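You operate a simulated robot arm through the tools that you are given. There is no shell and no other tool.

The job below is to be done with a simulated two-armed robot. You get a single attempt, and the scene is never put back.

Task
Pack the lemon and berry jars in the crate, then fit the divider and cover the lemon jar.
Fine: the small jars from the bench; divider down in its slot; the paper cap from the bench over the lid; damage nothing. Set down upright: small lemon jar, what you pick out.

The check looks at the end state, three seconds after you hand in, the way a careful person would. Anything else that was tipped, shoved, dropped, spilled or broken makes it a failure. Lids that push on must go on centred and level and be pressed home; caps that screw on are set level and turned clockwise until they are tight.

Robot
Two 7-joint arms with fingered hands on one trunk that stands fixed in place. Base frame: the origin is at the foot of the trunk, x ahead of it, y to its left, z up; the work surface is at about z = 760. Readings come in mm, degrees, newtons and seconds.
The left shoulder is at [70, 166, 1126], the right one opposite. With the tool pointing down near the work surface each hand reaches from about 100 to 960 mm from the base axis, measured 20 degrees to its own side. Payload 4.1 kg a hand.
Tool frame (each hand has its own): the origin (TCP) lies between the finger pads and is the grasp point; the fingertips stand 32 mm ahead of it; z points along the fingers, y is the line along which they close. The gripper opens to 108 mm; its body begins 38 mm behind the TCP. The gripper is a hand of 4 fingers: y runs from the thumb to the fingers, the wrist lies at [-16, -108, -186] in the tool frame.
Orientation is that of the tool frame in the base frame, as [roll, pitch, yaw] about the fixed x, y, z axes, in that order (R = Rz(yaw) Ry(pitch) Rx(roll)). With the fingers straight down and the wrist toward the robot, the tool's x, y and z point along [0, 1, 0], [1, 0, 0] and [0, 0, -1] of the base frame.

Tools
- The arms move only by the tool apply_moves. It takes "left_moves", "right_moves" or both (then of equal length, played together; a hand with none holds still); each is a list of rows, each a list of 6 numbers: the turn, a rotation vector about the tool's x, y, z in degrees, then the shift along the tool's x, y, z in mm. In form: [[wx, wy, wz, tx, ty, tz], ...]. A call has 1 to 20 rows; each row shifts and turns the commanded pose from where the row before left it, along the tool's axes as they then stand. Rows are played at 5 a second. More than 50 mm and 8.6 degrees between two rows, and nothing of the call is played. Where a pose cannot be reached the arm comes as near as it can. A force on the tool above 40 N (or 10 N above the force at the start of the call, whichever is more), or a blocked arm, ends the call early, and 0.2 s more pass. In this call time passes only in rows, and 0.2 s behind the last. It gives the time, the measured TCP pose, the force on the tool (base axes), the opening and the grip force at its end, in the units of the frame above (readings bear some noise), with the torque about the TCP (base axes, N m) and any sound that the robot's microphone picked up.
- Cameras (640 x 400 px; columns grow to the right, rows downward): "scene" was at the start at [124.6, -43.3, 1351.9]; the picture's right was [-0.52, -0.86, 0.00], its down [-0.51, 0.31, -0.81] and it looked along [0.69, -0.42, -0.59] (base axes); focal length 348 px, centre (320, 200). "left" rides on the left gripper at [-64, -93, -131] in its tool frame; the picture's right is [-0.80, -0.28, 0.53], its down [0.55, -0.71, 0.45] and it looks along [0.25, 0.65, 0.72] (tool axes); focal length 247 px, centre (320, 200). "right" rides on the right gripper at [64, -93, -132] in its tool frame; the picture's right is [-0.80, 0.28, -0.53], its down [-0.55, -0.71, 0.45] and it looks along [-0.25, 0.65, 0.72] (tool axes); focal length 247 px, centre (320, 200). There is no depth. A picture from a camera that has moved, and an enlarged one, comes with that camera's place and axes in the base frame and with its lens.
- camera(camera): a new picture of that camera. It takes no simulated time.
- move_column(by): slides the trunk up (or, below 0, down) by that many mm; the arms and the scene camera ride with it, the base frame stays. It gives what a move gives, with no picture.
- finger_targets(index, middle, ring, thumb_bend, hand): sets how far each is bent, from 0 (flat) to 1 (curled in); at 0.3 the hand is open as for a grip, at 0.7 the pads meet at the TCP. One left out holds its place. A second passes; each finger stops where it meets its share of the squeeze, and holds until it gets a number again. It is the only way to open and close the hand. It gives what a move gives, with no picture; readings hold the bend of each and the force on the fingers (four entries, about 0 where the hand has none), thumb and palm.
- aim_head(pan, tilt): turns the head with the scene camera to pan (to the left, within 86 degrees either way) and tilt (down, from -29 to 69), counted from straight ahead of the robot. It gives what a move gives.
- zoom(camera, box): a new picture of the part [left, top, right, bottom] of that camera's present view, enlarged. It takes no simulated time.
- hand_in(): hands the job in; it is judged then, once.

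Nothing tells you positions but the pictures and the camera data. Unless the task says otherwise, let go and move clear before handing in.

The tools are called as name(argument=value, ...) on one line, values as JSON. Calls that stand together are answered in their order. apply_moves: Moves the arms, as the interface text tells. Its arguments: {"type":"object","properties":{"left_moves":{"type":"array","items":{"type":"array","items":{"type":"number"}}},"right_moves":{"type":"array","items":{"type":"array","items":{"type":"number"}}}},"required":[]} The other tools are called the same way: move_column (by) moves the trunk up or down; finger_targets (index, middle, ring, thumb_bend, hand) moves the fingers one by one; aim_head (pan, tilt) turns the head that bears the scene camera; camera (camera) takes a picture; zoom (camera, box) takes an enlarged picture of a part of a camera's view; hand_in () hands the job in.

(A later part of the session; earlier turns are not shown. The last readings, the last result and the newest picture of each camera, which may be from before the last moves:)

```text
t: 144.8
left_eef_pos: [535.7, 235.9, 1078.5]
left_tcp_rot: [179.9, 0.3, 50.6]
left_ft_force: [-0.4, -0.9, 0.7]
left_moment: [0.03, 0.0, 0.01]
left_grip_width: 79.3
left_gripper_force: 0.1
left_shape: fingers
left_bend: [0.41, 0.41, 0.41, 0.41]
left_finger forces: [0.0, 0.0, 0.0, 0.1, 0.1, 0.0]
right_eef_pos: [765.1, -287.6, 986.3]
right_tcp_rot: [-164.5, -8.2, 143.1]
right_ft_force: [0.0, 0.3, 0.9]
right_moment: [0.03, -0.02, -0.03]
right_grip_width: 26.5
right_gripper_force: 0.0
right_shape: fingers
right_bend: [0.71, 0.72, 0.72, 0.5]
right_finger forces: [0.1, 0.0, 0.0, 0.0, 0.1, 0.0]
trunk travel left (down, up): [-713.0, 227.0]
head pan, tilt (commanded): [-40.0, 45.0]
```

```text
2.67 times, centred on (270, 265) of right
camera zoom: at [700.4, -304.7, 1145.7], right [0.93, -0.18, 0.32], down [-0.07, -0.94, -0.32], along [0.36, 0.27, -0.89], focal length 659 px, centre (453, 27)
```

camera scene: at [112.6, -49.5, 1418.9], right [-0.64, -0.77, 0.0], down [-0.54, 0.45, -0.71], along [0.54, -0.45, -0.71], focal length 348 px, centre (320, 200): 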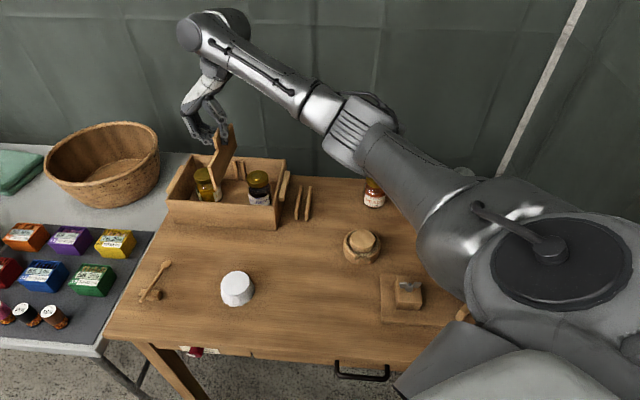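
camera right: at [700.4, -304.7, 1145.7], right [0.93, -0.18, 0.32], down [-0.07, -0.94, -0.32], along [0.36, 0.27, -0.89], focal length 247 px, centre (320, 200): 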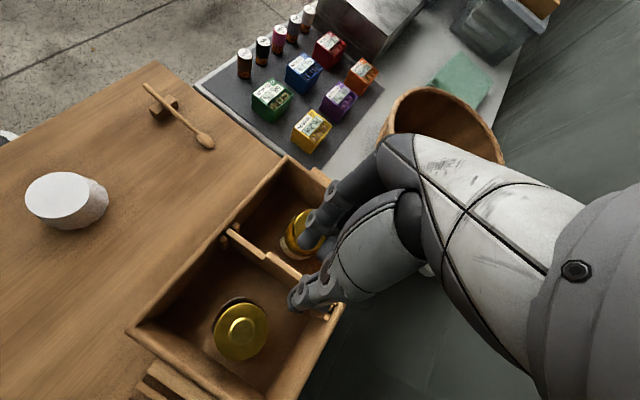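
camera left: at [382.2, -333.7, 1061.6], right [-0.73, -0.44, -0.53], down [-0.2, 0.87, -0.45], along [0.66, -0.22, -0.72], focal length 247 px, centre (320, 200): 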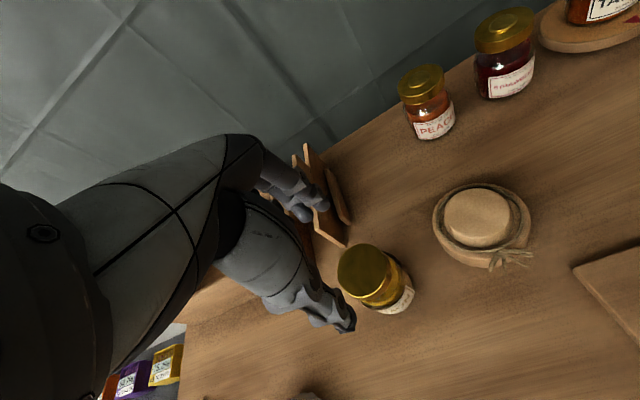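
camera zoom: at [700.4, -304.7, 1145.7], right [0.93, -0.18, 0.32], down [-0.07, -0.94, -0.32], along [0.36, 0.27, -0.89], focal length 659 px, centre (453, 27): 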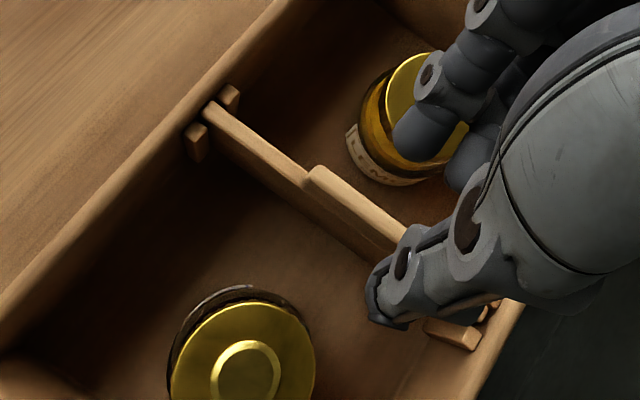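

The divider is seated, with its shoulder level with the rib tops at both ends. Next is the paper cap. The left arm will move it to the staging spot the right arm can use, so I'll first level the right hand and park it at the right.

apply_moves(right_moves=[[0, 0, 0, 4, -7, -27], [-5.2, -2.8, 0, 0, 0, -15], [-5.2, -2.8, 0, 0, 0, -15], [-5.1, -2.8, 0, 0, 0, -15]])

camera(camera="scene")

```text
t: 145.8
left_eef_pos: [535.7, 235.5, 1078.4]
left_tcp_rot: [179.8, 0.1, 50.6]
left_ft_force: [-0.5, 0.0, 0.4]
left_moment: [0.0, -0.03, -0.01]
left_grip_width: 79.2
left_gripper_force: 0.0
left_shape: fingers
left_bend: [0.41, 0.41, 0.41, 0.41]
left_finger forces: [0.0, 0.0, 0.0, 0.1, 0.0, 0.0]
right_eef_pos: [775.6, -285.0, 1058.0]
right_tcp_rot: [179.8, 0.2, 144.2]
right_ft_force: [0.5, -0.8, -0.4]
right_moment: [0.01, 0.01, 0.04]
right_grip_width: 26.6
right_gripper_force: 0.0
right_shape: fingers
right_bend: [0.71, 0.72, 0.72, 0.5]
right_finger forces: [0.0, 0.0, 0.1, 0.0, 0.0, 0.0]
trunk travel left (down, up): [-713.0, 227.0]
head pan, tilt (commanded): [-40.0, 45.0]
```

```text
taken
camera scene: at [111.4, -50.5, 1419.0], right [-0.64, -0.77, 0.0], down [-0.54, 0.45, -0.71], along [0.54, -0.45, -0.71], focal length 348 px, centre (320, 200)
```

scene: 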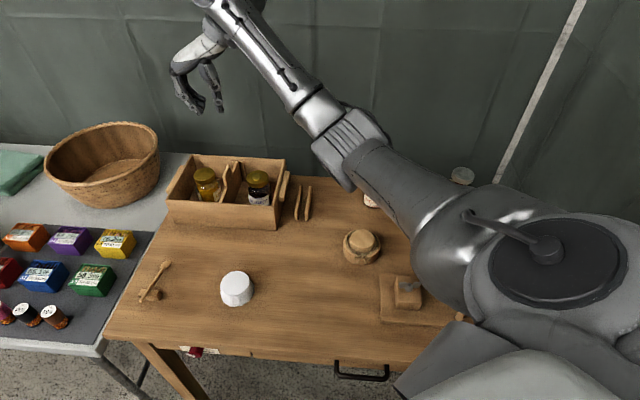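

apply_moves(right_moves=[[0, 0, 0, 0, -30, 0], [0, 0, 0, 0, -45, 0], [0, 0, 0, 0, -45, 0], [0, 0, 0, 0, -45, 0], [0, 0, 0, 0, -45, 0], [0, 0, 0, 0, -45, 0], [0, 0, 0, 0, -45, 0]])

camera(camera="scene")

```text
t: 147.3
left_eef_pos: [533.9, 235.0, 1078.8]
left_tcp_rot: [179.9, 0.2, 50.7]
left_ft_force: [0.1, -1.5, 0.2]
left_moment: [0.01, -0.01, -0.01]
left_grip_width: 79.3
left_gripper_force: 0.2
left_shape: fingers
left_bend: [0.41, 0.41, 0.41, 0.41]
left_finger forces: [0.0, 0.0, 0.0, 0.0, 0.0, 0.0]
right_eef_pos: [598.6, -527.5, 1057.1]
right_tcp_rot: [179.7, 0.1, 144.2]
right_ft_force: [0.2, 0.0, -0.3]
right_moment: [0.0, 0.03, 0.0]
right_grip_width: 26.6
right_gripper_force: 0.1
right_shape: fingers
right_bend: [0.71, 0.72, 0.72, 0.5]
right_finger forces: [0.0, 0.1, 0.0, 0.0, 0.1, 0.0]
trunk travel left (down, up): [-713.0, 227.0]
head pan, tilt (commanded): [-40.0, 45.0]
```

```text
taken
camera scene: at [110.6, -51.7, 1419.0], right [-0.64, -0.77, 0.0], down [-0.54, 0.46, -0.71], along [0.54, -0.45, -0.71], focal length 348 px, centre (320, 200)
```

scene: 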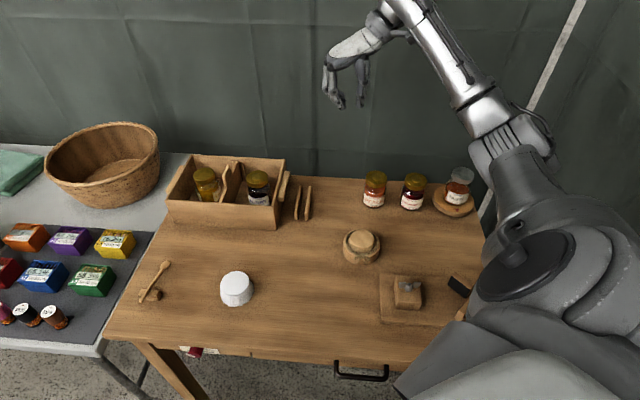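

The bench view is now clear. I'll measure the white paper cap precisely and check the other items.

zoom(camera="scene", box=[205, 260, 270, 315])

zoom(camera="scene", box=[150, 140, 330, 240])

zoom(camera="scene", box=[330, 160, 490, 330])

```text
7.27 times, centred on (238, 288) of scene
camera zoom: at [110.6, -51.7, 1419.0], right [-0.64, -0.77, 0.0], down [-0.54, 0.46, -0.71], along [0.54, -0.45, -0.71], focal length 2532 px, centre (920, -436)
```

zoom: 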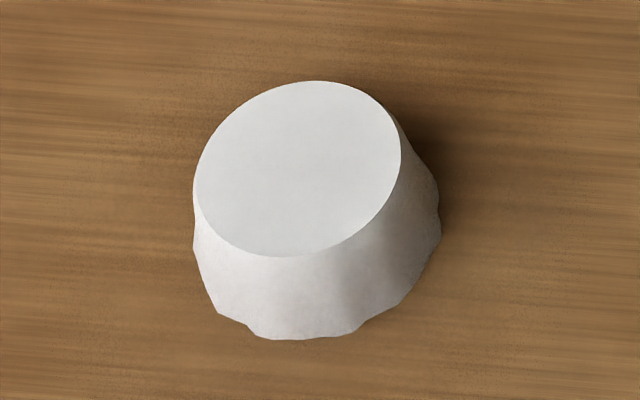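

```text
3.56 times, centred on (240, 190) of scene
camera zoom: at [110.6, -51.7, 1419.0], right [-0.64, -0.77, 0.0], down [-0.54, 0.46, -0.71], along [0.54, -0.45, -0.71], focal length 1238 px, centre (604, 236)
```

zoom: 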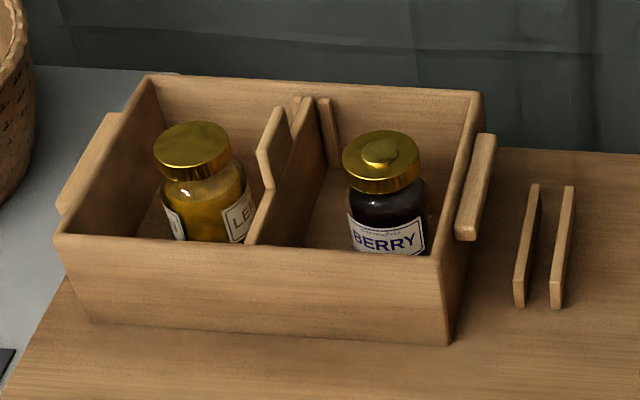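

```text
2.35 times, centred on (410, 245) of scene
camera zoom: at [110.6, -51.7, 1419.0], right [-0.64, -0.77, 0.0], down [-0.54, 0.46, -0.71], along [0.54, -0.45, -0.71], focal length 819 px, centre (108, 94)
```

zoom: 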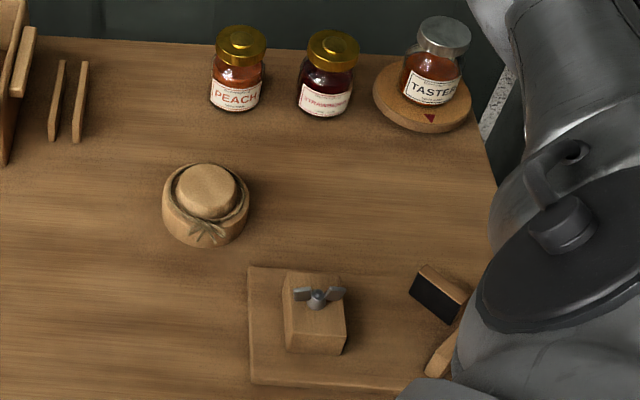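

zoom(camera="scene", box=[345, 225, 380, 250])

zoom(camera="scene", box=[220, 275, 255, 300])

```text
16.00 times, centred on (362, 238) of scene
camera zoom: at [110.6, -51.7, 1419.0], right [-0.64, -0.77, 0.0], down [-0.54, 0.46, -0.71], along [0.54, -0.45, -0.71], focal length 5572 px, centre (-360, -400)
```

zoom: 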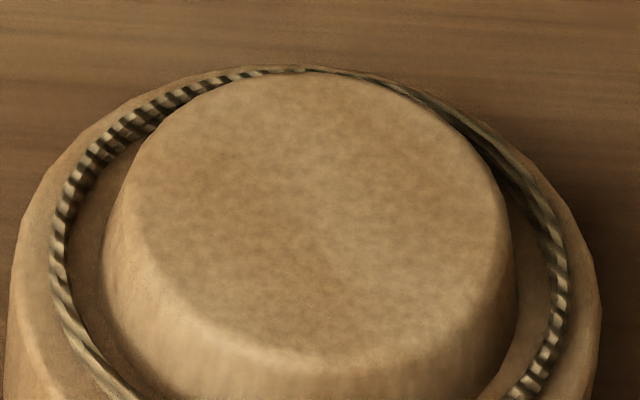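

```text
16.00 times, centred on (238, 288) of scene
camera zoom: at [110.6, -51.7, 1419.0], right [-0.64, -0.77, 0.0], down [-0.54, 0.46, -0.71], along [0.54, -0.45, -0.71], focal length 5572 px, centre (1640, -1200)
```

zoom: 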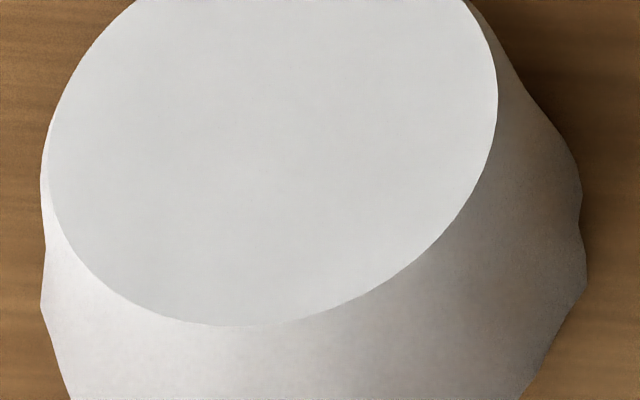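

The white object is crisp, thin-skirted and sized to the lemon lid, so I'm treating it as the paper cap, and the rounded twine-tied one as a cloth cover. I'll lower the trunk and bring the left hand over it.

move_column(by=-80)

finger_targets(hand="left", index=0.33, middle=0.33, ring=0.33, thumb_bend=0.33)

apply_moves(left_moves=[[0, 0, 0, -25, 18.6, 5], [0, 0, 0, -37, 27.5, 10], [0, 0, 0, -37, 27.5, 10], [0, 0, 0, -37, 27.5, 10], [0, 0, 0, -37, 27.5, 10], [0, 0, 0, -37, 27.5, 10], [0, 0, 0, -37, 27.5, 10], [0, 0, 0, -37, 27.5, 10], [0, 0, 0, -37, 27.9, 10]])

camera(camera="left")

camera(camera="scene")

```text
t: 148.5
left_eef_pos: [535.2, 236.3, 997.7]
left_tcp_rot: [180.0, 0.1, 50.6]
left_ft_force: [0.5, 0.3, -0.1]
left_moment: [0.0, 0.0, 0.01]
left_grip_width: 79.3
left_gripper_force: 0.1
left_shape: fingers
left_bend: [0.41, 0.41, 0.41, 0.41]
left_finger forces: [0.0, 0.0, 0.0, 0.0, 0.0, 0.1]
right_eef_pos: [599.0, -527.1, 977.5]
right_tcp_rot: [179.9, 0.1, 144.2]
right_ft_force: [0.5, 0.4, 0.4]
right_moment: [-0.02, 0.02, 0.02]
right_grip_width: 26.9
right_gripper_force: 0.1
right_shape: fingers
right_bend: [0.71, 0.72, 0.72, 0.5]
right_finger forces: [0.0, 0.0, 0.0, 0.0, 0.1, 0.0]
trunk travel left (down, up): [-633.0, 307.0]
head pan, tilt (commanded): [-40.0, 45.0]
```

```text
t: 149.5
left_eef_pos: [535.0, 236.9, 996.8]
left_tcp_rot: [180.0, 0.3, 50.7]
left_ft_force: [0.2, -1.1, -1.4]
left_moment: [-0.02, 0.02, 0.02]
left_grip_width: 100.4
left_gripper_force: 0.2
left_shape: fingers
left_bend: [0.33, 0.33, 0.33, 0.33]
left_finger forces: [0.1, 0.0, 0.0, 0.0, 0.1, 0.0]
right_eef_pos: [599.7, -527.8, 976.3]
right_tcp_rot: [179.9, 0.0, 144.2]
right_ft_force: [0.1, 0.2, 0.2]
right_moment: [-0.02, 0.02, 0.03]
right_grip_width: 26.6
right_gripper_force: 0.1
right_shape: fingers
right_bend: [0.71, 0.72, 0.72, 0.5]
right_finger forces: [0.0, 0.0, 0.0, 0.0, 0.0, 0.1]
trunk travel left (down, up): [-633.0, 307.0]
head pan, tilt (commanded): [-40.0, 45.0]
```

```text
t: 151.5
left_eef_pos: [515.7, -168.0, 914.1]
left_tcp_rot: [180.0, 0.1, 50.6]
left_ft_force: [-0.5, -0.7, 1.1]
left_moment: [0.01, -0.01, 0.01]
left_grip_width: 100.3
left_gripper_force: 0.1
left_shape: fingers
left_bend: [0.33, 0.33, 0.33, 0.33]
left_finger forces: [0.0, 0.0, 0.0, 0.1, 0.1, 0.0]
right_eef_pos: [599.5, -530.7, 973.4]
right_tcp_rot: [179.8, -0.1, 144.2]
right_ft_force: [1.3, -0.8, -0.8]
right_moment: [0.0, -0.07, 0.03]
right_grip_width: 26.6
right_gripper_force: 0.1
right_shape: fingers
right_bend: [0.71, 0.72, 0.72, 0.5]
right_finger forces: [0.0, 0.1, 0.0, 0.0, 0.0, 0.1]
trunk travel left (down, up): [-633.0, 307.0]
head pan, tilt (commanded): [-40.0, 45.0]
```

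```text
taken
camera left: at [402.0, -158.7, 1045.7], right [-0.73, -0.44, -0.53], down [-0.2, 0.87, -0.45], along [0.66, -0.22, -0.72], focal length 247 px, centre (320, 200)
```

left: 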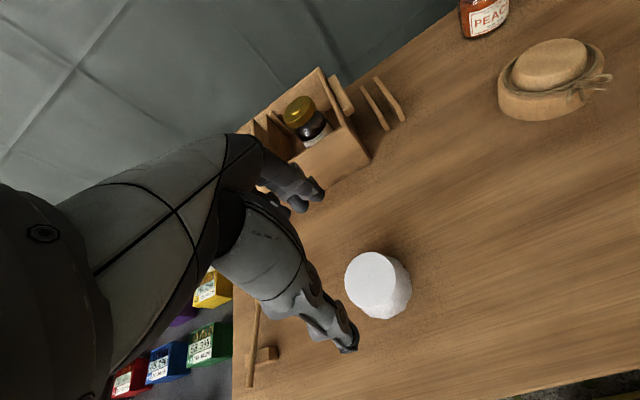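

```text
taken
camera scene: at [112.1, -52.9, 1338.8], right [-0.64, -0.77, 0.0], down [-0.54, 0.46, -0.71], along [0.54, -0.45, -0.71], focal length 348 px, centre (320, 200)
```

scene: 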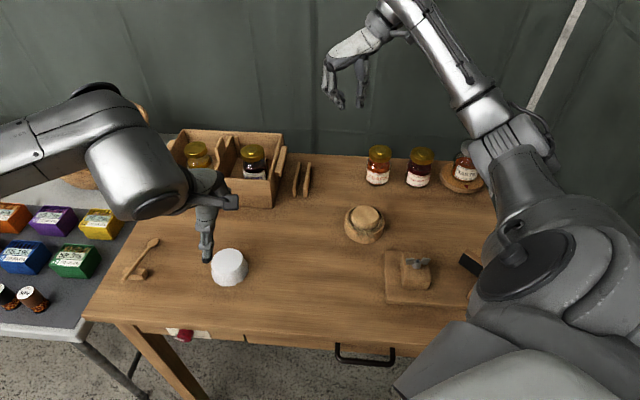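

zoom(camera="left", box=[300, 210, 450, 350])

```text
2.86 times, centred on (375, 280) of left
camera zoom: at [402.0, -158.7, 1045.7], right [-0.73, -0.44, -0.53], down [-0.2, 0.87, -0.45], along [0.66, -0.22, -0.72], focal length 706 px, centre (163, -29)
```

zoom: 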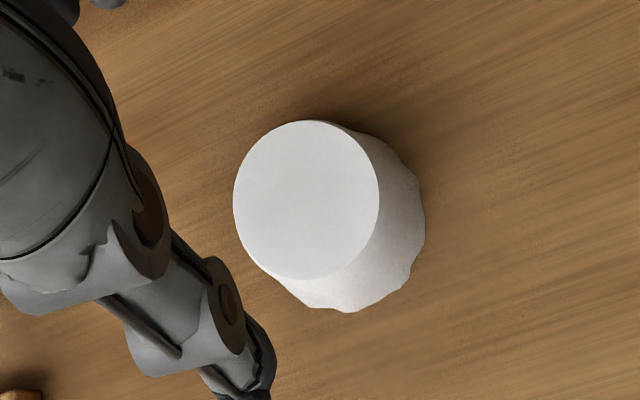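

apply_moves(left_moves=[[0, 0, 0, 1.7, -0.9, 20], [0, 0, 0, 1.7, -0.8, 25], [0, 0, 0, 0, 0, 20], [0, 0, 0, 0, 0, 15]])

zoom(camera="left", box=[220, 140, 440, 380])

zoom(camera="scene", box=[150, 170, 310, 310])

```text
t: 152.5
left_eef_pos: [516.7, -161.2, 832.7]
left_tcp_rot: [-180.0, 0.2, 50.6]
left_ft_force: [-0.1, -0.6, 0.5]
left_moment: [-0.02, -0.02, -0.03]
left_grip_width: 100.6
left_gripper_force: 0.1
left_shape: fingers
left_bend: [0.33, 0.33, 0.33, 0.33]
left_finger forces: [0.1, 0.1, 0.0, 0.1, 0.0, 0.0]
right_eef_pos: [600.0, -529.6, 977.3]
right_tcp_rot: [-180.0, 0.0, 144.2]
right_ft_force: [-0.6, 0.9, -0.1]
right_moment: [0.0, 0.01, -0.02]
right_grip_width: 26.2
right_gripper_force: 0.0
right_shape: fingers
right_bend: [0.71, 0.72, 0.72, 0.5]
right_finger forces: [0.0, 0.1, 0.1, 0.0, 0.1, 0.0]
trunk travel left (down, up): [-633.0, 307.0]
head pan, tilt (commanded): [-40.0, 45.0]
```

```text
1.67 times, centred on (330, 260) of left
camera zoom: at [404.8, -151.9, 965.5], right [-0.73, -0.44, -0.53], down [-0.2, 0.87, -0.45], along [0.66, -0.22, -0.72], focal length 412 px, centre (303, 100)
```

zoom: 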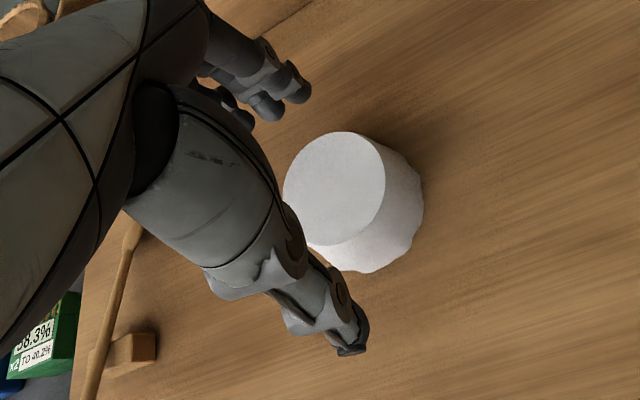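

```text
2.86 times, centred on (230, 240) of scene
camera zoom: at [112.4, -50.9, 1338.9], right [-0.64, -0.77, 0.0], down [-0.54, 0.45, -0.71], along [0.54, -0.45, -0.71], focal length 995 px, centre (577, 86)
```

zoom: 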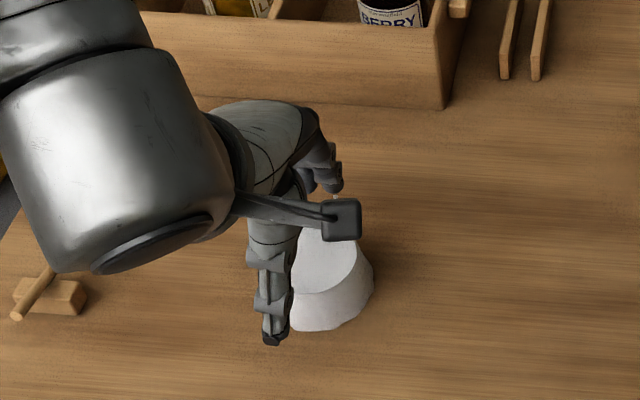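

apply_moves(left_moves=[[0, 0, 0, -3.8, 1.2, 4], [0, 0, 0, 0, 0, 10], [0, 0, 0, 0, 0, 10]])

finger_targets(hand="left", index=0.41, middle=0.41, ring=0.41, thumb_bend=0.41)

zoom(camera="left", box=[220, 140, 440, 380])

```text
t: 153.3
left_eef_pos: [515.1, -164.3, 808.8]
left_tcp_rot: [180.0, 0.2, 50.6]
left_ft_force: [0.0, -0.2, -0.3]
left_moment: [-0.03, 0.0, -0.01]
left_grip_width: 100.4
left_gripper_force: 0.0
left_shape: fingers
left_bend: [0.33, 0.33, 0.33, 0.33]
left_finger forces: [0.0, 0.0, 0.0, 0.0, 0.0, 0.0]
right_eef_pos: [600.5, -528.5, 976.0]
right_tcp_rot: [179.9, 0.1, 144.2]
right_ft_force: [-0.6, 0.2, 0.1]
right_moment: [-0.01, 0.02, 0.02]
right_grip_width: 26.5
right_gripper_force: 0.1
right_shape: fingers
right_bend: [0.71, 0.72, 0.72, 0.5]
right_finger forces: [0.1, 0.0, 0.0, 0.0, 0.0, 0.0]
trunk travel left (down, up): [-633.0, 307.0]
head pan, tilt (commanded): [-40.0, 45.0]
```

```text
t: 154.3
left_eef_pos: [514.8, -163.4, 808.6]
left_tcp_rot: [-179.9, 0.1, 50.6]
left_ft_force: [0.9, 0.6, 0.7]
left_moment: [0.0, 0.02, -0.02]
left_grip_width: 80.4
left_gripper_force: 0.0
left_shape: fingers
left_bend: [0.41, 0.41, 0.41, 0.41]
left_finger forces: [0.0, 0.0, 0.1, 0.1, 0.0, 0.0]
right_eef_pos: [598.8, -528.5, 975.7]
right_tcp_rot: [179.9, 0.0, 144.2]
right_ft_force: [-0.6, -0.3, -1.5]
right_moment: [0.03, 0.02, 0.01]
right_grip_width: 26.6
right_gripper_force: 0.1
right_shape: fingers
right_bend: [0.71, 0.72, 0.72, 0.5]
right_finger forces: [0.0, 0.1, 0.0, 0.0, 0.0, 0.1]
trunk travel left (down, up): [-633.0, 307.0]
head pan, tilt (commanded): [-40.0, 45.0]
```

```text
1.67 times, centred on (330, 260) of left
camera zoom: at [402.8, -154.4, 941.7], right [-0.73, -0.44, -0.53], down [-0.2, 0.87, -0.45], along [0.66, -0.22, -0.72], focal length 412 px, centre (303, 100)
```

zoom: 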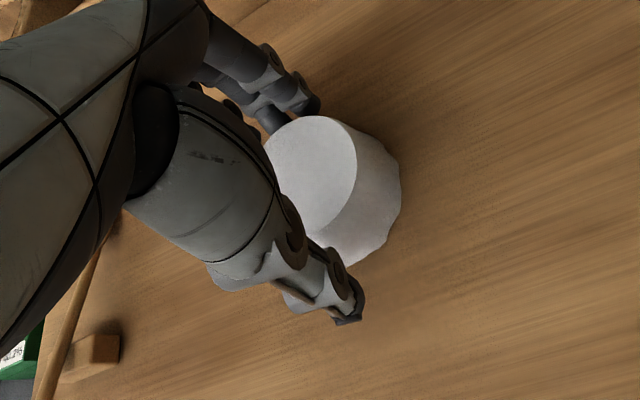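

finger_targets(hand="left", index=0.44, middle=0.44, ring=0.44, thumb_bend=0.44)

finger_targets(hand="left", index=0.46, middle=0.46, ring=0.46, thumb_bend=0.46)

zoom(camera="left", box=[220, 140, 440, 380])

```text
t: 155.3
left_eef_pos: [514.3, -163.6, 808.9]
left_tcp_rot: [-180.0, 0.2, 50.6]
left_ft_force: [-0.6, -1.1, 0.5]
left_moment: [0.01, -0.01, 0.0]
left_grip_width: 72.1
left_gripper_force: 0.1
left_shape: fingers
left_bend: [0.44, 0.44, 0.44, 0.44]
left_finger forces: [0.1, 0.1, 0.1, 0.1, 0.0, 0.0]
right_eef_pos: [599.1, -528.0, 975.6]
right_tcp_rot: [180.0, 0.0, 144.2]
right_ft_force: [-0.5, -0.2, -0.9]
right_moment: [0.04, -0.03, 0.0]
right_grip_width: 26.5
right_gripper_force: 0.0
right_shape: fingers
right_bend: [0.71, 0.72, 0.72, 0.5]
right_finger forces: [0.0, 0.0, 0.1, 0.0, 0.0, 0.1]
trunk travel left (down, up): [-633.0, 307.0]
head pan, tilt (commanded): [-40.0, 45.0]
```

```text
t: 156.3
left_eef_pos: [516.6, -164.4, 809.2]
left_tcp_rot: [-179.9, 0.1, 50.7]
left_ft_force: [-0.4, -0.4, -0.5]
left_moment: [0.02, 0.04, 0.02]
left_grip_width: 66.9
left_gripper_force: 0.0
left_shape: fingers
left_bend: [0.46, 0.46, 0.46, 0.46]
left_finger forces: [0.0, 0.0, 0.0, 0.0, 0.1, 0.0]
right_eef_pos: [599.5, -527.7, 976.3]
right_tcp_rot: [179.9, -0.1, 144.2]
right_ft_force: [0.5, -0.3, 0.8]
right_moment: [0.0, -0.01, -0.02]
right_grip_width: 26.5
right_gripper_force: 0.0
right_shape: fingers
right_bend: [0.71, 0.72, 0.72, 0.5]
right_finger forces: [0.0, 0.0, 0.1, 0.0, 0.1, 0.0]
trunk travel left (down, up): [-633.0, 307.0]
head pan, tilt (commanded): [-40.0, 45.0]
```

```text
1.67 times, centred on (330, 260) of left
camera zoom: at [402.8, -154.4, 941.7], right [-0.73, -0.44, -0.53], down [-0.2, 0.87, -0.45], along [0.66, -0.22, -0.72], focal length 412 px, centre (303, 100)
```

zoom: 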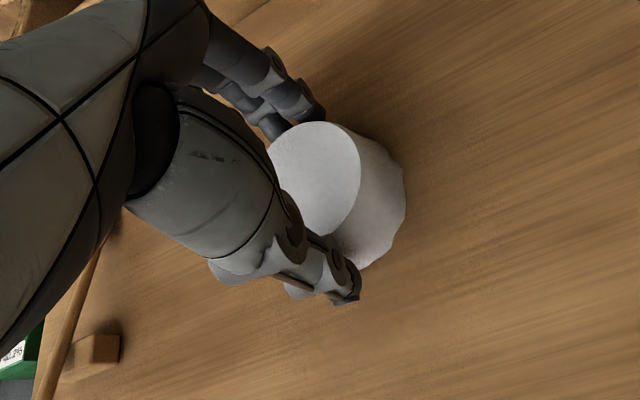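

finger_targets(hand="left", index=0.48, middle=0.48, ring=0.48, thumb_bend=0.48)

finger_targets(hand="left", index=0.49, middle=0.49, ring=0.49, thumb_bend=0.49)

zoom(camera="left", box=[220, 140, 440, 380])

zoom(camera="scene", box=[150, 170, 310, 310])

```text
t: 157.3
left_eef_pos: [515.1, -164.6, 808.7]
left_tcp_rot: [-180.0, 0.1, 50.6]
left_ft_force: [0.2, -0.3, 0.2]
left_moment: [-0.04, -0.02, -0.01]
left_grip_width: 62.0
left_gripper_force: 0.3
left_shape: fingers
left_bend: [0.48, 0.47, 0.48, 0.47]
left_finger forces: [0.1, 0.5, 0.1, 0.0, 0.4, 0.0]
right_eef_pos: [598.9, -528.4, 976.2]
right_tcp_rot: [179.9, 0.0, 144.2]
right_ft_force: [-0.1, 0.6, -0.2]
right_moment: [0.01, 0.01, -0.02]
right_grip_width: 26.6
right_gripper_force: 0.0
right_shape: fingers
right_bend: [0.71, 0.72, 0.72, 0.5]
right_finger forces: [0.1, 0.0, 0.0, 0.1, 0.1, 0.0]
trunk travel left (down, up): [-633.0, 307.0]
head pan, tilt (commanded): [-40.0, 45.0]
```

```text
t: 158.3
left_eef_pos: [514.1, -164.6, 808.2]
left_tcp_rot: [179.9, 0.1, 50.6]
left_ft_force: [0.0, 0.7, -0.8]
left_moment: [-0.01, 0.01, 0.02]
left_grip_width: 61.6
left_gripper_force: 0.8
left_shape: fingers
left_bend: [0.48, 0.48, 0.49, 0.47]
left_finger forces: [0.4, 0.8, 0.1, 0.0, 1.1, 0.0]
right_eef_pos: [598.2, -528.1, 976.6]
right_tcp_rot: [-180.0, 0.0, 144.2]
right_ft_force: [-0.1, 0.1, 0.7]
right_moment: [-0.02, 0.0, -0.01]
right_grip_width: 26.6
right_gripper_force: 0.1
right_shape: fingers
right_bend: [0.71, 0.72, 0.72, 0.5]
right_finger forces: [0.0, 0.0, 0.1, 0.0, 0.1, 0.0]
trunk travel left (down, up): [-633.0, 307.0]
head pan, tilt (commanded): [-40.0, 45.0]
```

```text
1.67 times, centred on (330, 260) of left
camera zoom: at [402.8, -154.4, 941.7], right [-0.73, -0.44, -0.53], down [-0.2, 0.87, -0.45], along [0.66, -0.22, -0.72], focal length 412 px, centre (303, 100)
```

zoom: 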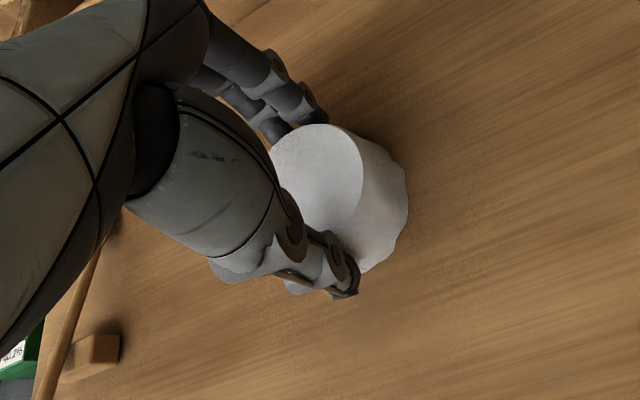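

```text
2.86 times, centred on (230, 240) of scene
camera zoom: at [112.2, -50.5, 1338.9], right [-0.64, -0.77, 0.0], down [-0.54, 0.45, -0.71], along [0.54, -0.45, -0.71], focal length 995 px, centre (577, 86)
```

zoom: 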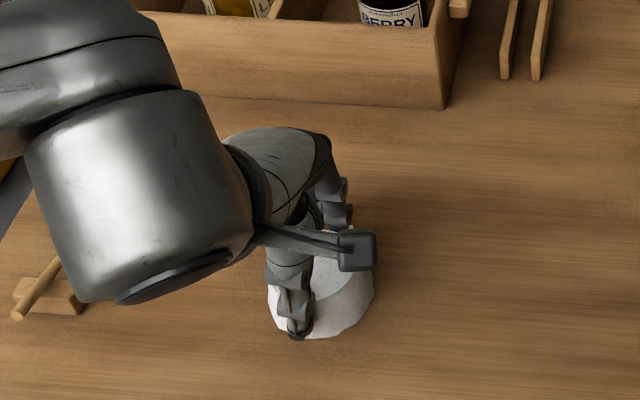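

finger_targets(hand="left", index=0.505, middle=0.505, ring=0.505, thumb_bend=0.505)

apply_moves(left_moves=[[0, 0, 0, 0, 0, -4], [0, 0, 0, 0, 0, -6], [0, 0, 0, 0, 0, -10]])

zoom(camera="left", box=[220, 140, 440, 380])

zoom(camera="scene", box=[150, 170, 310, 310])

```text
t: 159.3
left_eef_pos: [514.6, -163.3, 809.9]
left_tcp_rot: [179.9, 0.2, 50.6]
left_ft_force: [0.6, 0.0, 0.4]
left_moment: [-0.04, -0.03, 0.01]
left_grip_width: 60.9
left_gripper_force: 1.8
left_shape: fingers
left_bend: [0.49, 0.49, 0.5, 0.48]
left_finger forces: [0.8, 1.3, 0.1, 0.0, 1.9, 0.0]
right_eef_pos: [599.3, -528.2, 976.2]
right_tcp_rot: [179.9, 0.0, 144.2]
right_ft_force: [-0.4, -0.1, -0.3]
right_moment: [0.03, -0.02, -0.01]
right_grip_width: 26.7
right_gripper_force: 0.1
right_shape: fingers
right_bend: [0.71, 0.72, 0.72, 0.5]
right_finger forces: [0.1, 0.0, 0.0, 0.1, 0.1, 0.1]
trunk travel left (down, up): [-633.0, 307.0]
head pan, tilt (commanded): [-40.0, 45.0]
```

```text
t: 160.1
left_eef_pos: [514.5, -163.9, 828.3]
left_tcp_rot: [179.8, 0.1, 50.6]
left_ft_force: [-0.8, -0.4, -0.2]
left_moment: [0.01, 0.0, 0.03]
left_grip_width: 60.8
left_gripper_force: 2.3
left_shape: fingers
left_bend: [0.49, 0.49, 0.5, 0.48]
left_finger forces: [0.7, 1.2, 0.1, 0.0, 1.9, 0.0]
right_eef_pos: [599.3, -527.9, 976.4]
right_tcp_rot: [179.9, 0.1, 144.2]
right_ft_force: [0.4, 0.5, 0.1]
right_moment: [0.01, 0.01, 0.0]
right_grip_width: 26.4
right_gripper_force: 0.0
right_shape: fingers
right_bend: [0.71, 0.72, 0.72, 0.5]
right_finger forces: [0.1, 0.0, 0.1, 0.0, 0.0, 0.0]
trunk travel left (down, up): [-633.0, 307.0]
head pan, tilt (commanded): [-40.0, 45.0]
```

```text
1.67 times, centred on (330, 260) of left
camera zoom: at [402.3, -154.7, 961.7], right [-0.73, -0.44, -0.53], down [-0.2, 0.87, -0.45], along [0.66, -0.22, -0.72], focal length 412 px, centre (303, 100)
```

zoom: 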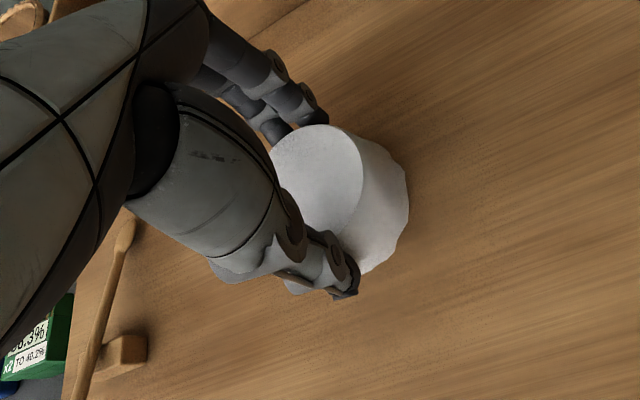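

```text
2.86 times, centred on (230, 240) of scene
camera zoom: at [111.9, -50.6, 1338.9], right [-0.64, -0.77, 0.0], down [-0.54, 0.45, -0.71], along [0.54, -0.45, -0.71], focal length 995 px, centre (577, 86)
```

zoom: 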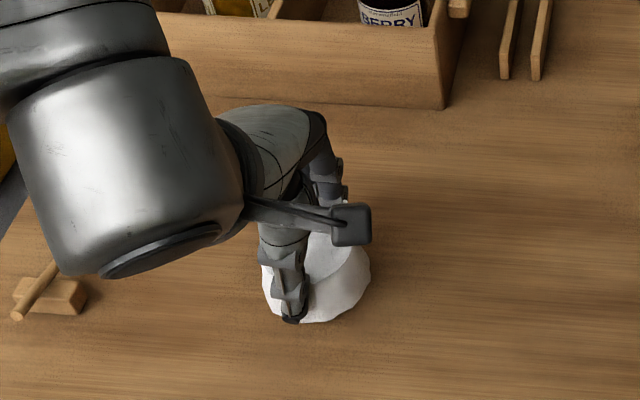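

The cap came up securely. I'll carry it at low height to the staging spot.

apply_moves(left_moves=[[0, 0, 0, 0, 0, -20], [0, 0, 0, 0, 0, -20], [0, 0, 0, -25, 16, 0], [0, 0, 0, -32, 20.4, 0], [0, 0, 0, -32, 20.4, 0], [0, 0, 0, -32, 20.4, 0], [0, 0, 0, -20, 12.8, 0], [0, 0, 0, -11, 7, 0]])

camera(camera="left")

camera(camera="scene")

```text
t: 161.9
left_eef_pos: [493.9, -346.4, 871.0]
left_tcp_rot: [-180.0, 0.1, 50.6]
left_ft_force: [0.0, -0.3, -0.5]
left_moment: [0.02, 0.01, -0.01]
left_grip_width: 60.7
left_gripper_force: 1.9
left_shape: fingers
left_bend: [0.49, 0.49, 0.5, 0.48]
left_finger forces: [0.7, 1.1, 0.0, 0.0, 1.9, 0.0]
right_eef_pos: [599.2, -528.8, 976.2]
right_tcp_rot: [179.9, 0.0, 144.2]
right_ft_force: [0.4, -0.3, -1.0]
right_moment: [0.02, 0.05, -0.02]
right_grip_width: 26.4
right_gripper_force: 0.0
right_shape: fingers
right_bend: [0.71, 0.72, 0.72, 0.5]
right_finger forces: [0.0, 0.1, 0.1, 0.0, 0.0, 0.1]
trunk travel left (down, up): [-633.0, 307.0]
head pan, tilt (commanded): [-40.0, 45.0]
```

```text
taken
camera left: at [381.6, -335.3, 1003.1], right [-0.73, -0.44, -0.53], down [-0.2, 0.87, -0.45], along [0.66, -0.22, -0.72], focal length 247 px, centre (320, 200)
```

left: 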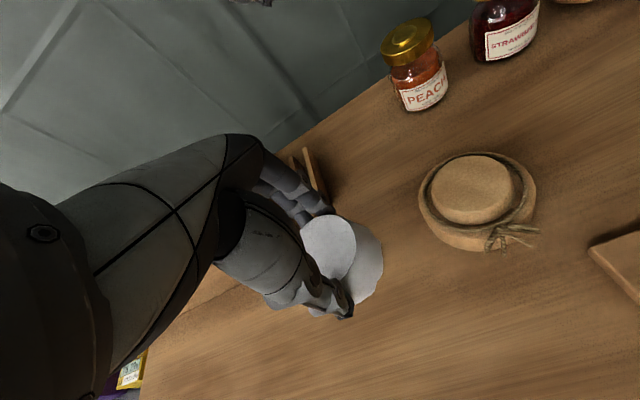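

```text
taken
camera scene: at [111.9, -51.1, 1338.9], right [-0.64, -0.77, 0.0], down [-0.54, 0.45, -0.71], along [0.54, -0.45, -0.71], focal length 348 px, centre (320, 200)
```

scene: 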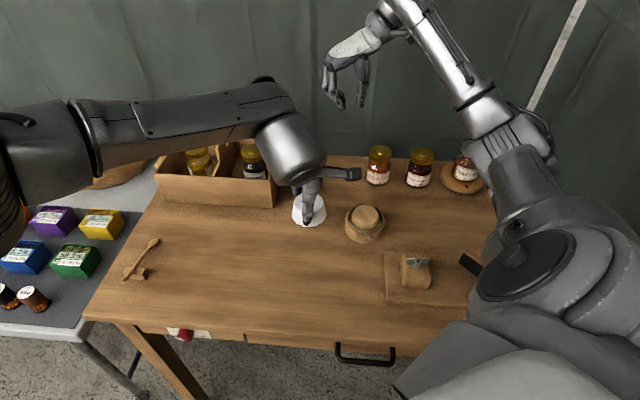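

apply_moves(left_moves=[[0, 0, 0, 0, 0, 15], [0, 0, 0, 0, 0, 15], [0, 0, 0, 0, 0, 15], [0, 0, 0, 0, 0, 10], [0, 0, 0, 0, 0, 4], [0, 0, 0, 0, 0, 2]])

zoom(camera="left", box=[220, 140, 440, 380])

zoom(camera="scene", box=[250, 130, 390, 250])

```text
t: 163.3
left_eef_pos: [492.7, -342.2, 808.5]
left_tcp_rot: [179.9, 0.2, 50.7]
left_ft_force: [-0.4, -0.2, 1.9]
left_moment: [-0.04, -0.01, 0.0]
left_grip_width: 60.6
left_gripper_force: 2.3
left_shape: fingers
left_bend: [0.49, 0.49, 0.5, 0.48]
left_finger forces: [0.8, 1.5, 0.0, 0.0, 2.1, 0.0]
right_eef_pos: [599.7, -527.9, 977.3]
right_tcp_rot: [179.9, 0.1, 144.2]
right_ft_force: [0.1, -0.9, 0.1]
right_moment: [0.0, 0.0, -0.03]
right_grip_width: 26.6
right_gripper_force: 0.1
right_shape: fingers
right_bend: [0.71, 0.72, 0.72, 0.5]
right_finger forces: [0.0, 0.0, 0.0, 0.0, 0.0, 0.0]
trunk travel left (down, up): [-633.0, 307.0]
head pan, tilt (commanded): [-40.0, 45.0]
```

```text
1.67 times, centred on (330, 260) of left
camera zoom: at [381.6, -333.2, 941.3], right [-0.73, -0.44, -0.53], down [-0.2, 0.87, -0.45], along [0.66, -0.22, -0.72], focal length 412 px, centre (303, 100)
```

zoom: 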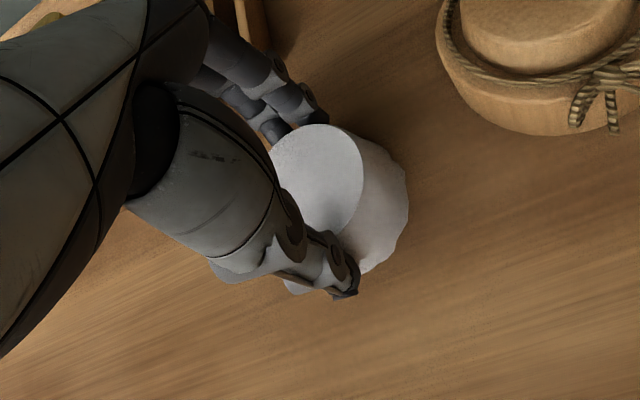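

```text
3.33 times, centred on (320, 190) of scene
camera zoom: at [111.8, -50.3, 1339.0], right [-0.64, -0.77, 0.0], down [-0.54, 0.45, -0.71], along [0.54, -0.45, -0.71], focal length 1161 px, centre (320, 233)
```

zoom: 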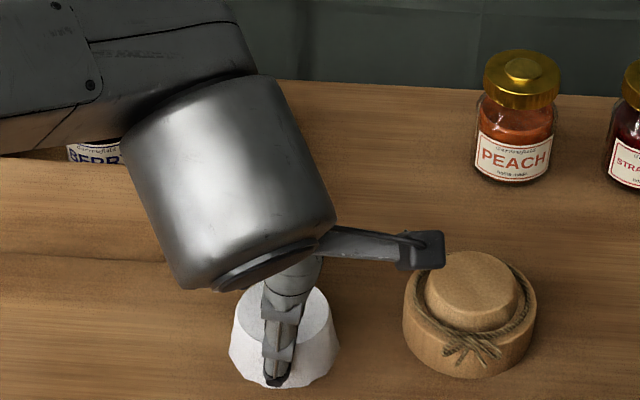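

finger_targets(hand="left", index=0.46, middle=0.46, ring=0.46, thumb_bend=0.46)

finger_targets(hand="left", index=0.37, middle=0.37, ring=0.37, thumb_bend=0.37)

apply_moves(left_moves=[[0, 0, 0, 0, 0, -8], [0, 0, 0, 0, 0, -15], [0, 0, 0, 0, 0, -25], [0, 0, 0, 0, 0, -30], [0, 0, 0, 0, 0, -30]])

camera(camera="left")

```text
t: 164.3
left_eef_pos: [493.7, -342.7, 809.2]
left_tcp_rot: [180.0, 0.1, 50.6]
left_ft_force: [0.3, -0.1, -0.3]
left_moment: [-0.03, 0.03, 0.0]
left_grip_width: 66.1
left_gripper_force: 0.0
left_shape: fingers
left_bend: [0.46, 0.46, 0.46, 0.46]
left_finger forces: [0.0, 0.0, 0.0, 0.1, 0.0, 0.0]
right_eef_pos: [600.0, -528.2, 977.0]
right_tcp_rot: [179.9, -0.1, 144.3]
right_ft_force: [0.0, 0.0, 0.1]
right_moment: [-0.03, 0.01, -0.02]
right_grip_width: 26.5
right_gripper_force: 0.0
right_shape: fingers
right_bend: [0.71, 0.72, 0.72, 0.5]
right_finger forces: [0.0, 0.0, 0.0, 0.1, 0.0, 0.1]
trunk travel left (down, up): [-633.0, 307.0]
head pan, tilt (commanded): [-40.0, 45.0]
```

```text
t: 165.3
left_eef_pos: [493.4, -344.1, 809.0]
left_tcp_rot: [-180.0, 0.2, 50.6]
left_ft_force: [0.8, 0.7, 0.0]
left_moment: [-0.02, -0.02, -0.03]
left_grip_width: 89.8
left_gripper_force: 0.1
left_shape: fingers
left_bend: [0.37, 0.37, 0.37, 0.37]
left_finger forces: [0.1, 0.0, 0.1, 0.0, 0.0, 0.0]
right_eef_pos: [598.9, -526.6, 975.7]
right_tcp_rot: [179.9, 0.0, 144.2]
right_ft_force: [-0.3, 0.5, 0.6]
right_moment: [-0.01, 0.01, 0.0]
right_grip_width: 26.7
right_gripper_force: 0.1
right_shape: fingers
right_bend: [0.71, 0.72, 0.72, 0.5]
right_finger forces: [0.0, 0.1, 0.0, 0.0, 0.0, 0.0]
trunk travel left (down, up): [-633.0, 307.0]
head pan, tilt (commanded): [-40.0, 45.0]
```

```text
t: 166.5
left_eef_pos: [494.6, -340.5, 917.6]
left_tcp_rot: [180.0, 0.1, 50.5]
left_ft_force: [0.7, 0.0, 0.0]
left_moment: [0.0, -0.01, 0.0]
left_grip_width: 89.8
left_gripper_force: 0.1
left_shape: fingers
left_bend: [0.37, 0.37, 0.37, 0.37]
left_finger forces: [0.0, 0.0, 0.0, 0.0, 0.0, 0.0]
right_eef_pos: [599.6, -528.4, 977.2]
right_tcp_rot: [179.8, 0.2, 144.3]
right_ft_force: [-0.3, 0.6, 0.5]
right_moment: [0.02, -0.02, 0.0]
right_grip_width: 26.4
right_gripper_force: 0.1
right_shape: fingers
right_bend: [0.71, 0.72, 0.72, 0.5]
right_finger forces: [0.0, 0.0, 0.0, 0.1, 0.0, 0.0]
trunk travel left (down, up): [-633.0, 307.0]
head pan, tilt (commanded): [-40.0, 45.0]
```

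```text
taken
camera left: at [382.1, -332.0, 1049.4], right [-0.73, -0.44, -0.53], down [-0.2, 0.87, -0.45], along [0.66, -0.22, -0.72], focal length 247 px, centre (320, 200)
```

left: 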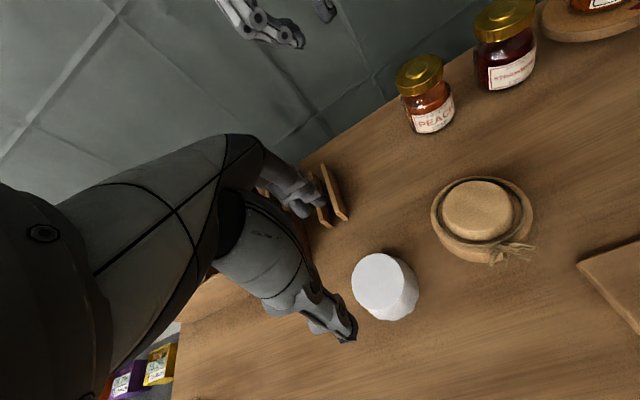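

The cap is staged. I'll retract the left arm fully and then bring in the right.

apply_moves(left_moves=[[0, 0, 0, 25, -22, -7], [0, 0, 0, 32, -28, -8], [0, 0, 0, 32, -28, -8], [0, 0, 0, 32, -28, -8], [0, 0, 0, 32, -28, -8], [0, 0, 0, 32, -28, -8], [0, 0, 0, 32, -28, -8], [0, 0, 0, 32, -28, -8], [0, 0, 0, 32, -28, -8], [0, 0, 0, 35, -15, 0], [0, 0, 0, 35, -15, 0], [0, 0, 0, 35, -15, 0], [0, 0, 0, 35, -15, 0], [0, 0, 0, 35, -15, 0]])

finger_targets(hand="right", index=0.34, middle=0.34, ring=0.34, thumb_bend=0.34)

camera(camera="scene")

zoom(camera="scene", box=[270, 170, 360, 250])

```text
t: 169.5
left_eef_pos: [537.1, 218.2, 988.8]
left_tcp_rot: [179.9, 0.2, 50.6]
left_ft_force: [0.5, 1.0, 0.2]
left_moment: [-0.01, 0.0, 0.02]
left_grip_width: 90.0
left_gripper_force: 0.0
left_shape: fingers
left_bend: [0.37, 0.37, 0.37, 0.37]
left_finger forces: [0.0, 0.0, 0.1, 0.0, 0.1, 0.0]
right_eef_pos: [599.0, -527.2, 976.3]
right_tcp_rot: [179.9, 0.1, 144.2]
right_ft_force: [-0.2, -0.8, -0.2]
right_moment: [0.02, -0.01, 0.01]
right_grip_width: 26.8
right_gripper_force: 0.0
right_shape: fingers
right_bend: [0.71, 0.72, 0.72, 0.5]
right_finger forces: [0.1, 0.0, 0.0, 0.0, 0.0, 0.0]
trunk travel left (down, up): [-633.0, 307.0]
head pan, tilt (commanded): [-40.0, 45.0]
```

```text
t: 170.5
left_eef_pos: [535.6, 215.6, 988.4]
left_tcp_rot: [179.9, 0.3, 50.6]
left_ft_force: [-1.1, -0.5, 0.4]
left_moment: [-0.02, 0.01, -0.02]
left_grip_width: 89.8
left_gripper_force: 0.1
left_shape: fingers
left_bend: [0.37, 0.37, 0.37, 0.37]
left_finger forces: [0.0, 0.1, 0.0, 0.0, 0.0, 0.0]
right_eef_pos: [599.6, -527.7, 976.9]
right_tcp_rot: [180.0, 0.0, 144.2]
right_ft_force: [0.4, -0.2, -0.6]
right_moment: [0.04, -0.03, -0.01]
right_grip_width: 97.9
right_gripper_force: 0.0
right_shape: fingers
right_bend: [0.34, 0.34, 0.34, 0.34]
right_finger forces: [0.0, 0.0, 0.0, 0.1, 0.0, 0.0]
trunk travel left (down, up): [-633.0, 307.0]
head pan, tilt (commanded): [-40.0, 45.0]
```

```text
taken
camera scene: at [112.1, -50.1, 1339.0], right [-0.64, -0.77, 0.0], down [-0.54, 0.45, -0.71], along [0.54, -0.45, -0.71], focal length 348 px, centre (320, 200)
```

scene: 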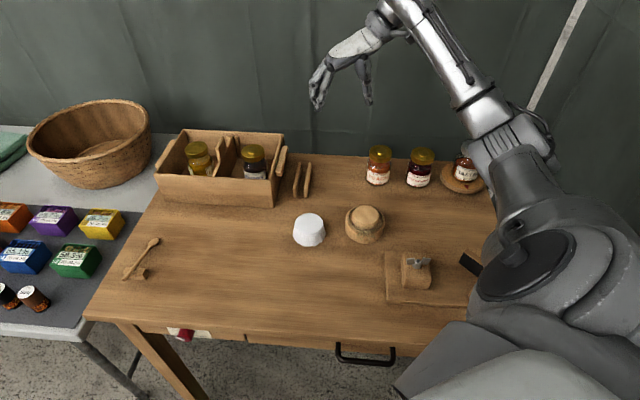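

```text
5.00 times, centred on (315, 210) of scene
camera zoom: at [112.1, -50.1, 1339.0], right [-0.64, -0.77, 0.0], down [-0.54, 0.45, -0.71], along [0.54, -0.45, -0.71], focal length 1741 px, centre (345, 150)
```

zoom: 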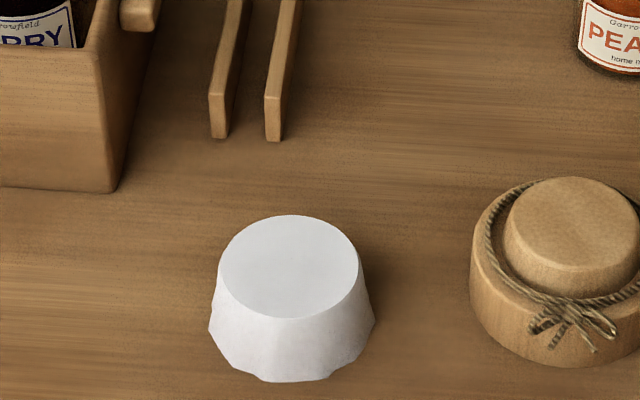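

The cap is now at about (490, -337). I'll bring the right hand toward it in stages and watch the elbow.

apply_moves(right_moves=[[0, 0, 0, 30, 13.5, 0], [0, 0, 0, 40, 18, 0], [0, 0, 0, 40, 18, 0]])

camera(camera="scene")

```text
t: 171.3
left_eef_pos: [535.9, 214.7, 988.1]
left_tcp_rot: [179.9, 0.1, 50.6]
left_ft_force: [-0.9, -0.3, 0.4]
left_moment: [-0.04, 0.0, -0.02]
left_grip_width: 90.3
left_gripper_force: 0.0
left_shape: fingers
left_bend: [0.37, 0.37, 0.37, 0.37]
left_finger forces: [0.0, 0.0, 0.0, 0.0, 0.1, 0.0]
right_eef_pos: [538.1, -420.4, 977.9]
right_tcp_rot: [179.9, 0.1, 144.2]
right_ft_force: [0.9, 0.5, -0.2]
right_moment: [-0.01, -0.03, 0.02]
right_grip_width: 98.0
right_gripper_force: 0.1
right_shape: fingers
right_bend: [0.34, 0.34, 0.34, 0.34]
right_finger forces: [0.0, 0.0, 0.0, 0.0, 0.0, 0.0]
trunk travel left (down, up): [-633.0, 307.0]
head pan, tilt (commanded): [-40.0, 45.0]
```

```text
taken
camera scene: at [111.3, -49.7, 1339.1], right [-0.64, -0.77, 0.0], down [-0.54, 0.45, -0.71], along [0.54, -0.45, -0.71], focal length 348 px, centre (320, 200)
```

scene: 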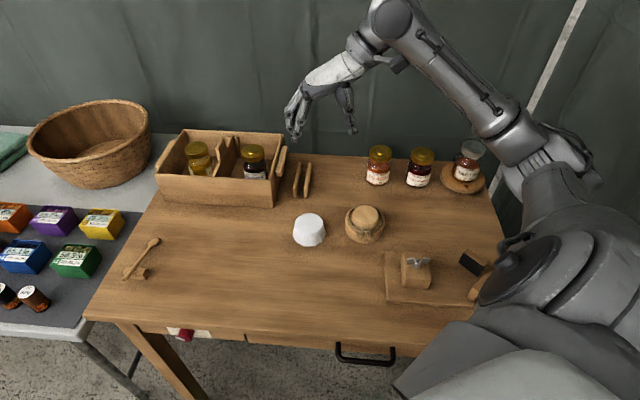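

apply_moves(right_moves=[[0, 0, 0, 29, 13, 15], [0, 0, 0, 29, 13, 20], [0, 0, 0, 29, 13, 20]])

camera(camera="scene")

camera(camera="right")

```text
t: 172.1
left_eef_pos: [534.1, 215.1, 988.8]
left_tcp_rot: [179.9, -0.1, 50.6]
left_ft_force: [-0.9, 0.4, 0.0]
left_moment: [0.04, -0.05, -0.02]
left_grip_width: 89.9
left_gripper_force: 0.0
left_shape: fingers
left_bend: [0.37, 0.37, 0.37, 0.37]
left_finger forces: [0.2, 0.1, 0.1, 0.0, 0.0, 0.0]
right_eef_pos: [491.2, -339.5, 923.5]
right_tcp_rot: [179.9, 0.0, 144.2]
right_ft_force: [0.0, 0.7, -0.5]
right_moment: [-0.03, 0.0, -0.01]
right_grip_width: 97.9
right_gripper_force: 0.1
right_shape: fingers
right_bend: [0.34, 0.34, 0.34, 0.34]
right_finger forces: [0.1, 0.0, 0.0, 0.0, 0.0, 0.0]
trunk travel left (down, up): [-633.0, 307.0]
head pan, tilt (commanded): [-40.0, 45.0]
```

```text
taken
camera scene: at [111.6, -50.0, 1339.0], right [-0.64, -0.77, 0.0], down [-0.54, 0.45, -0.71], along [0.54, -0.45, -0.71], focal length 348 px, centre (320, 200)
```

scene: 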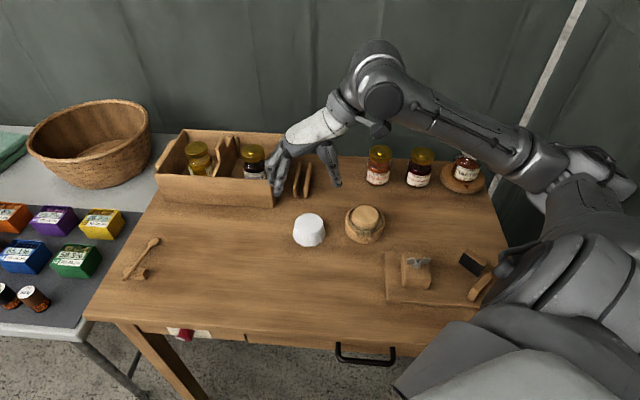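

```text
taken
camera right: at [384.2, -375.9, 1055.4], right [0.81, -0.24, 0.53], down [0.03, -0.89, -0.45], along [0.58, 0.38, -0.72], focal length 247 px, centre (320, 200)
```

right: 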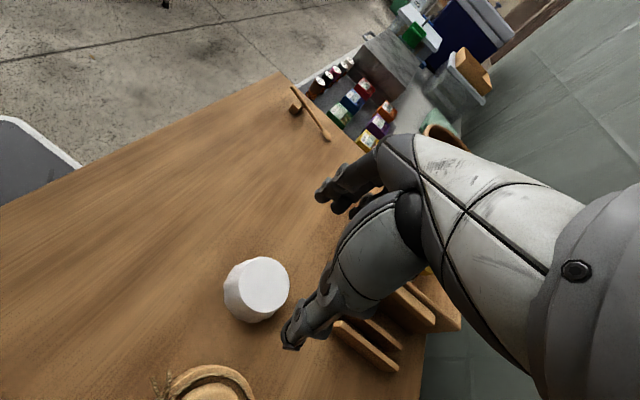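

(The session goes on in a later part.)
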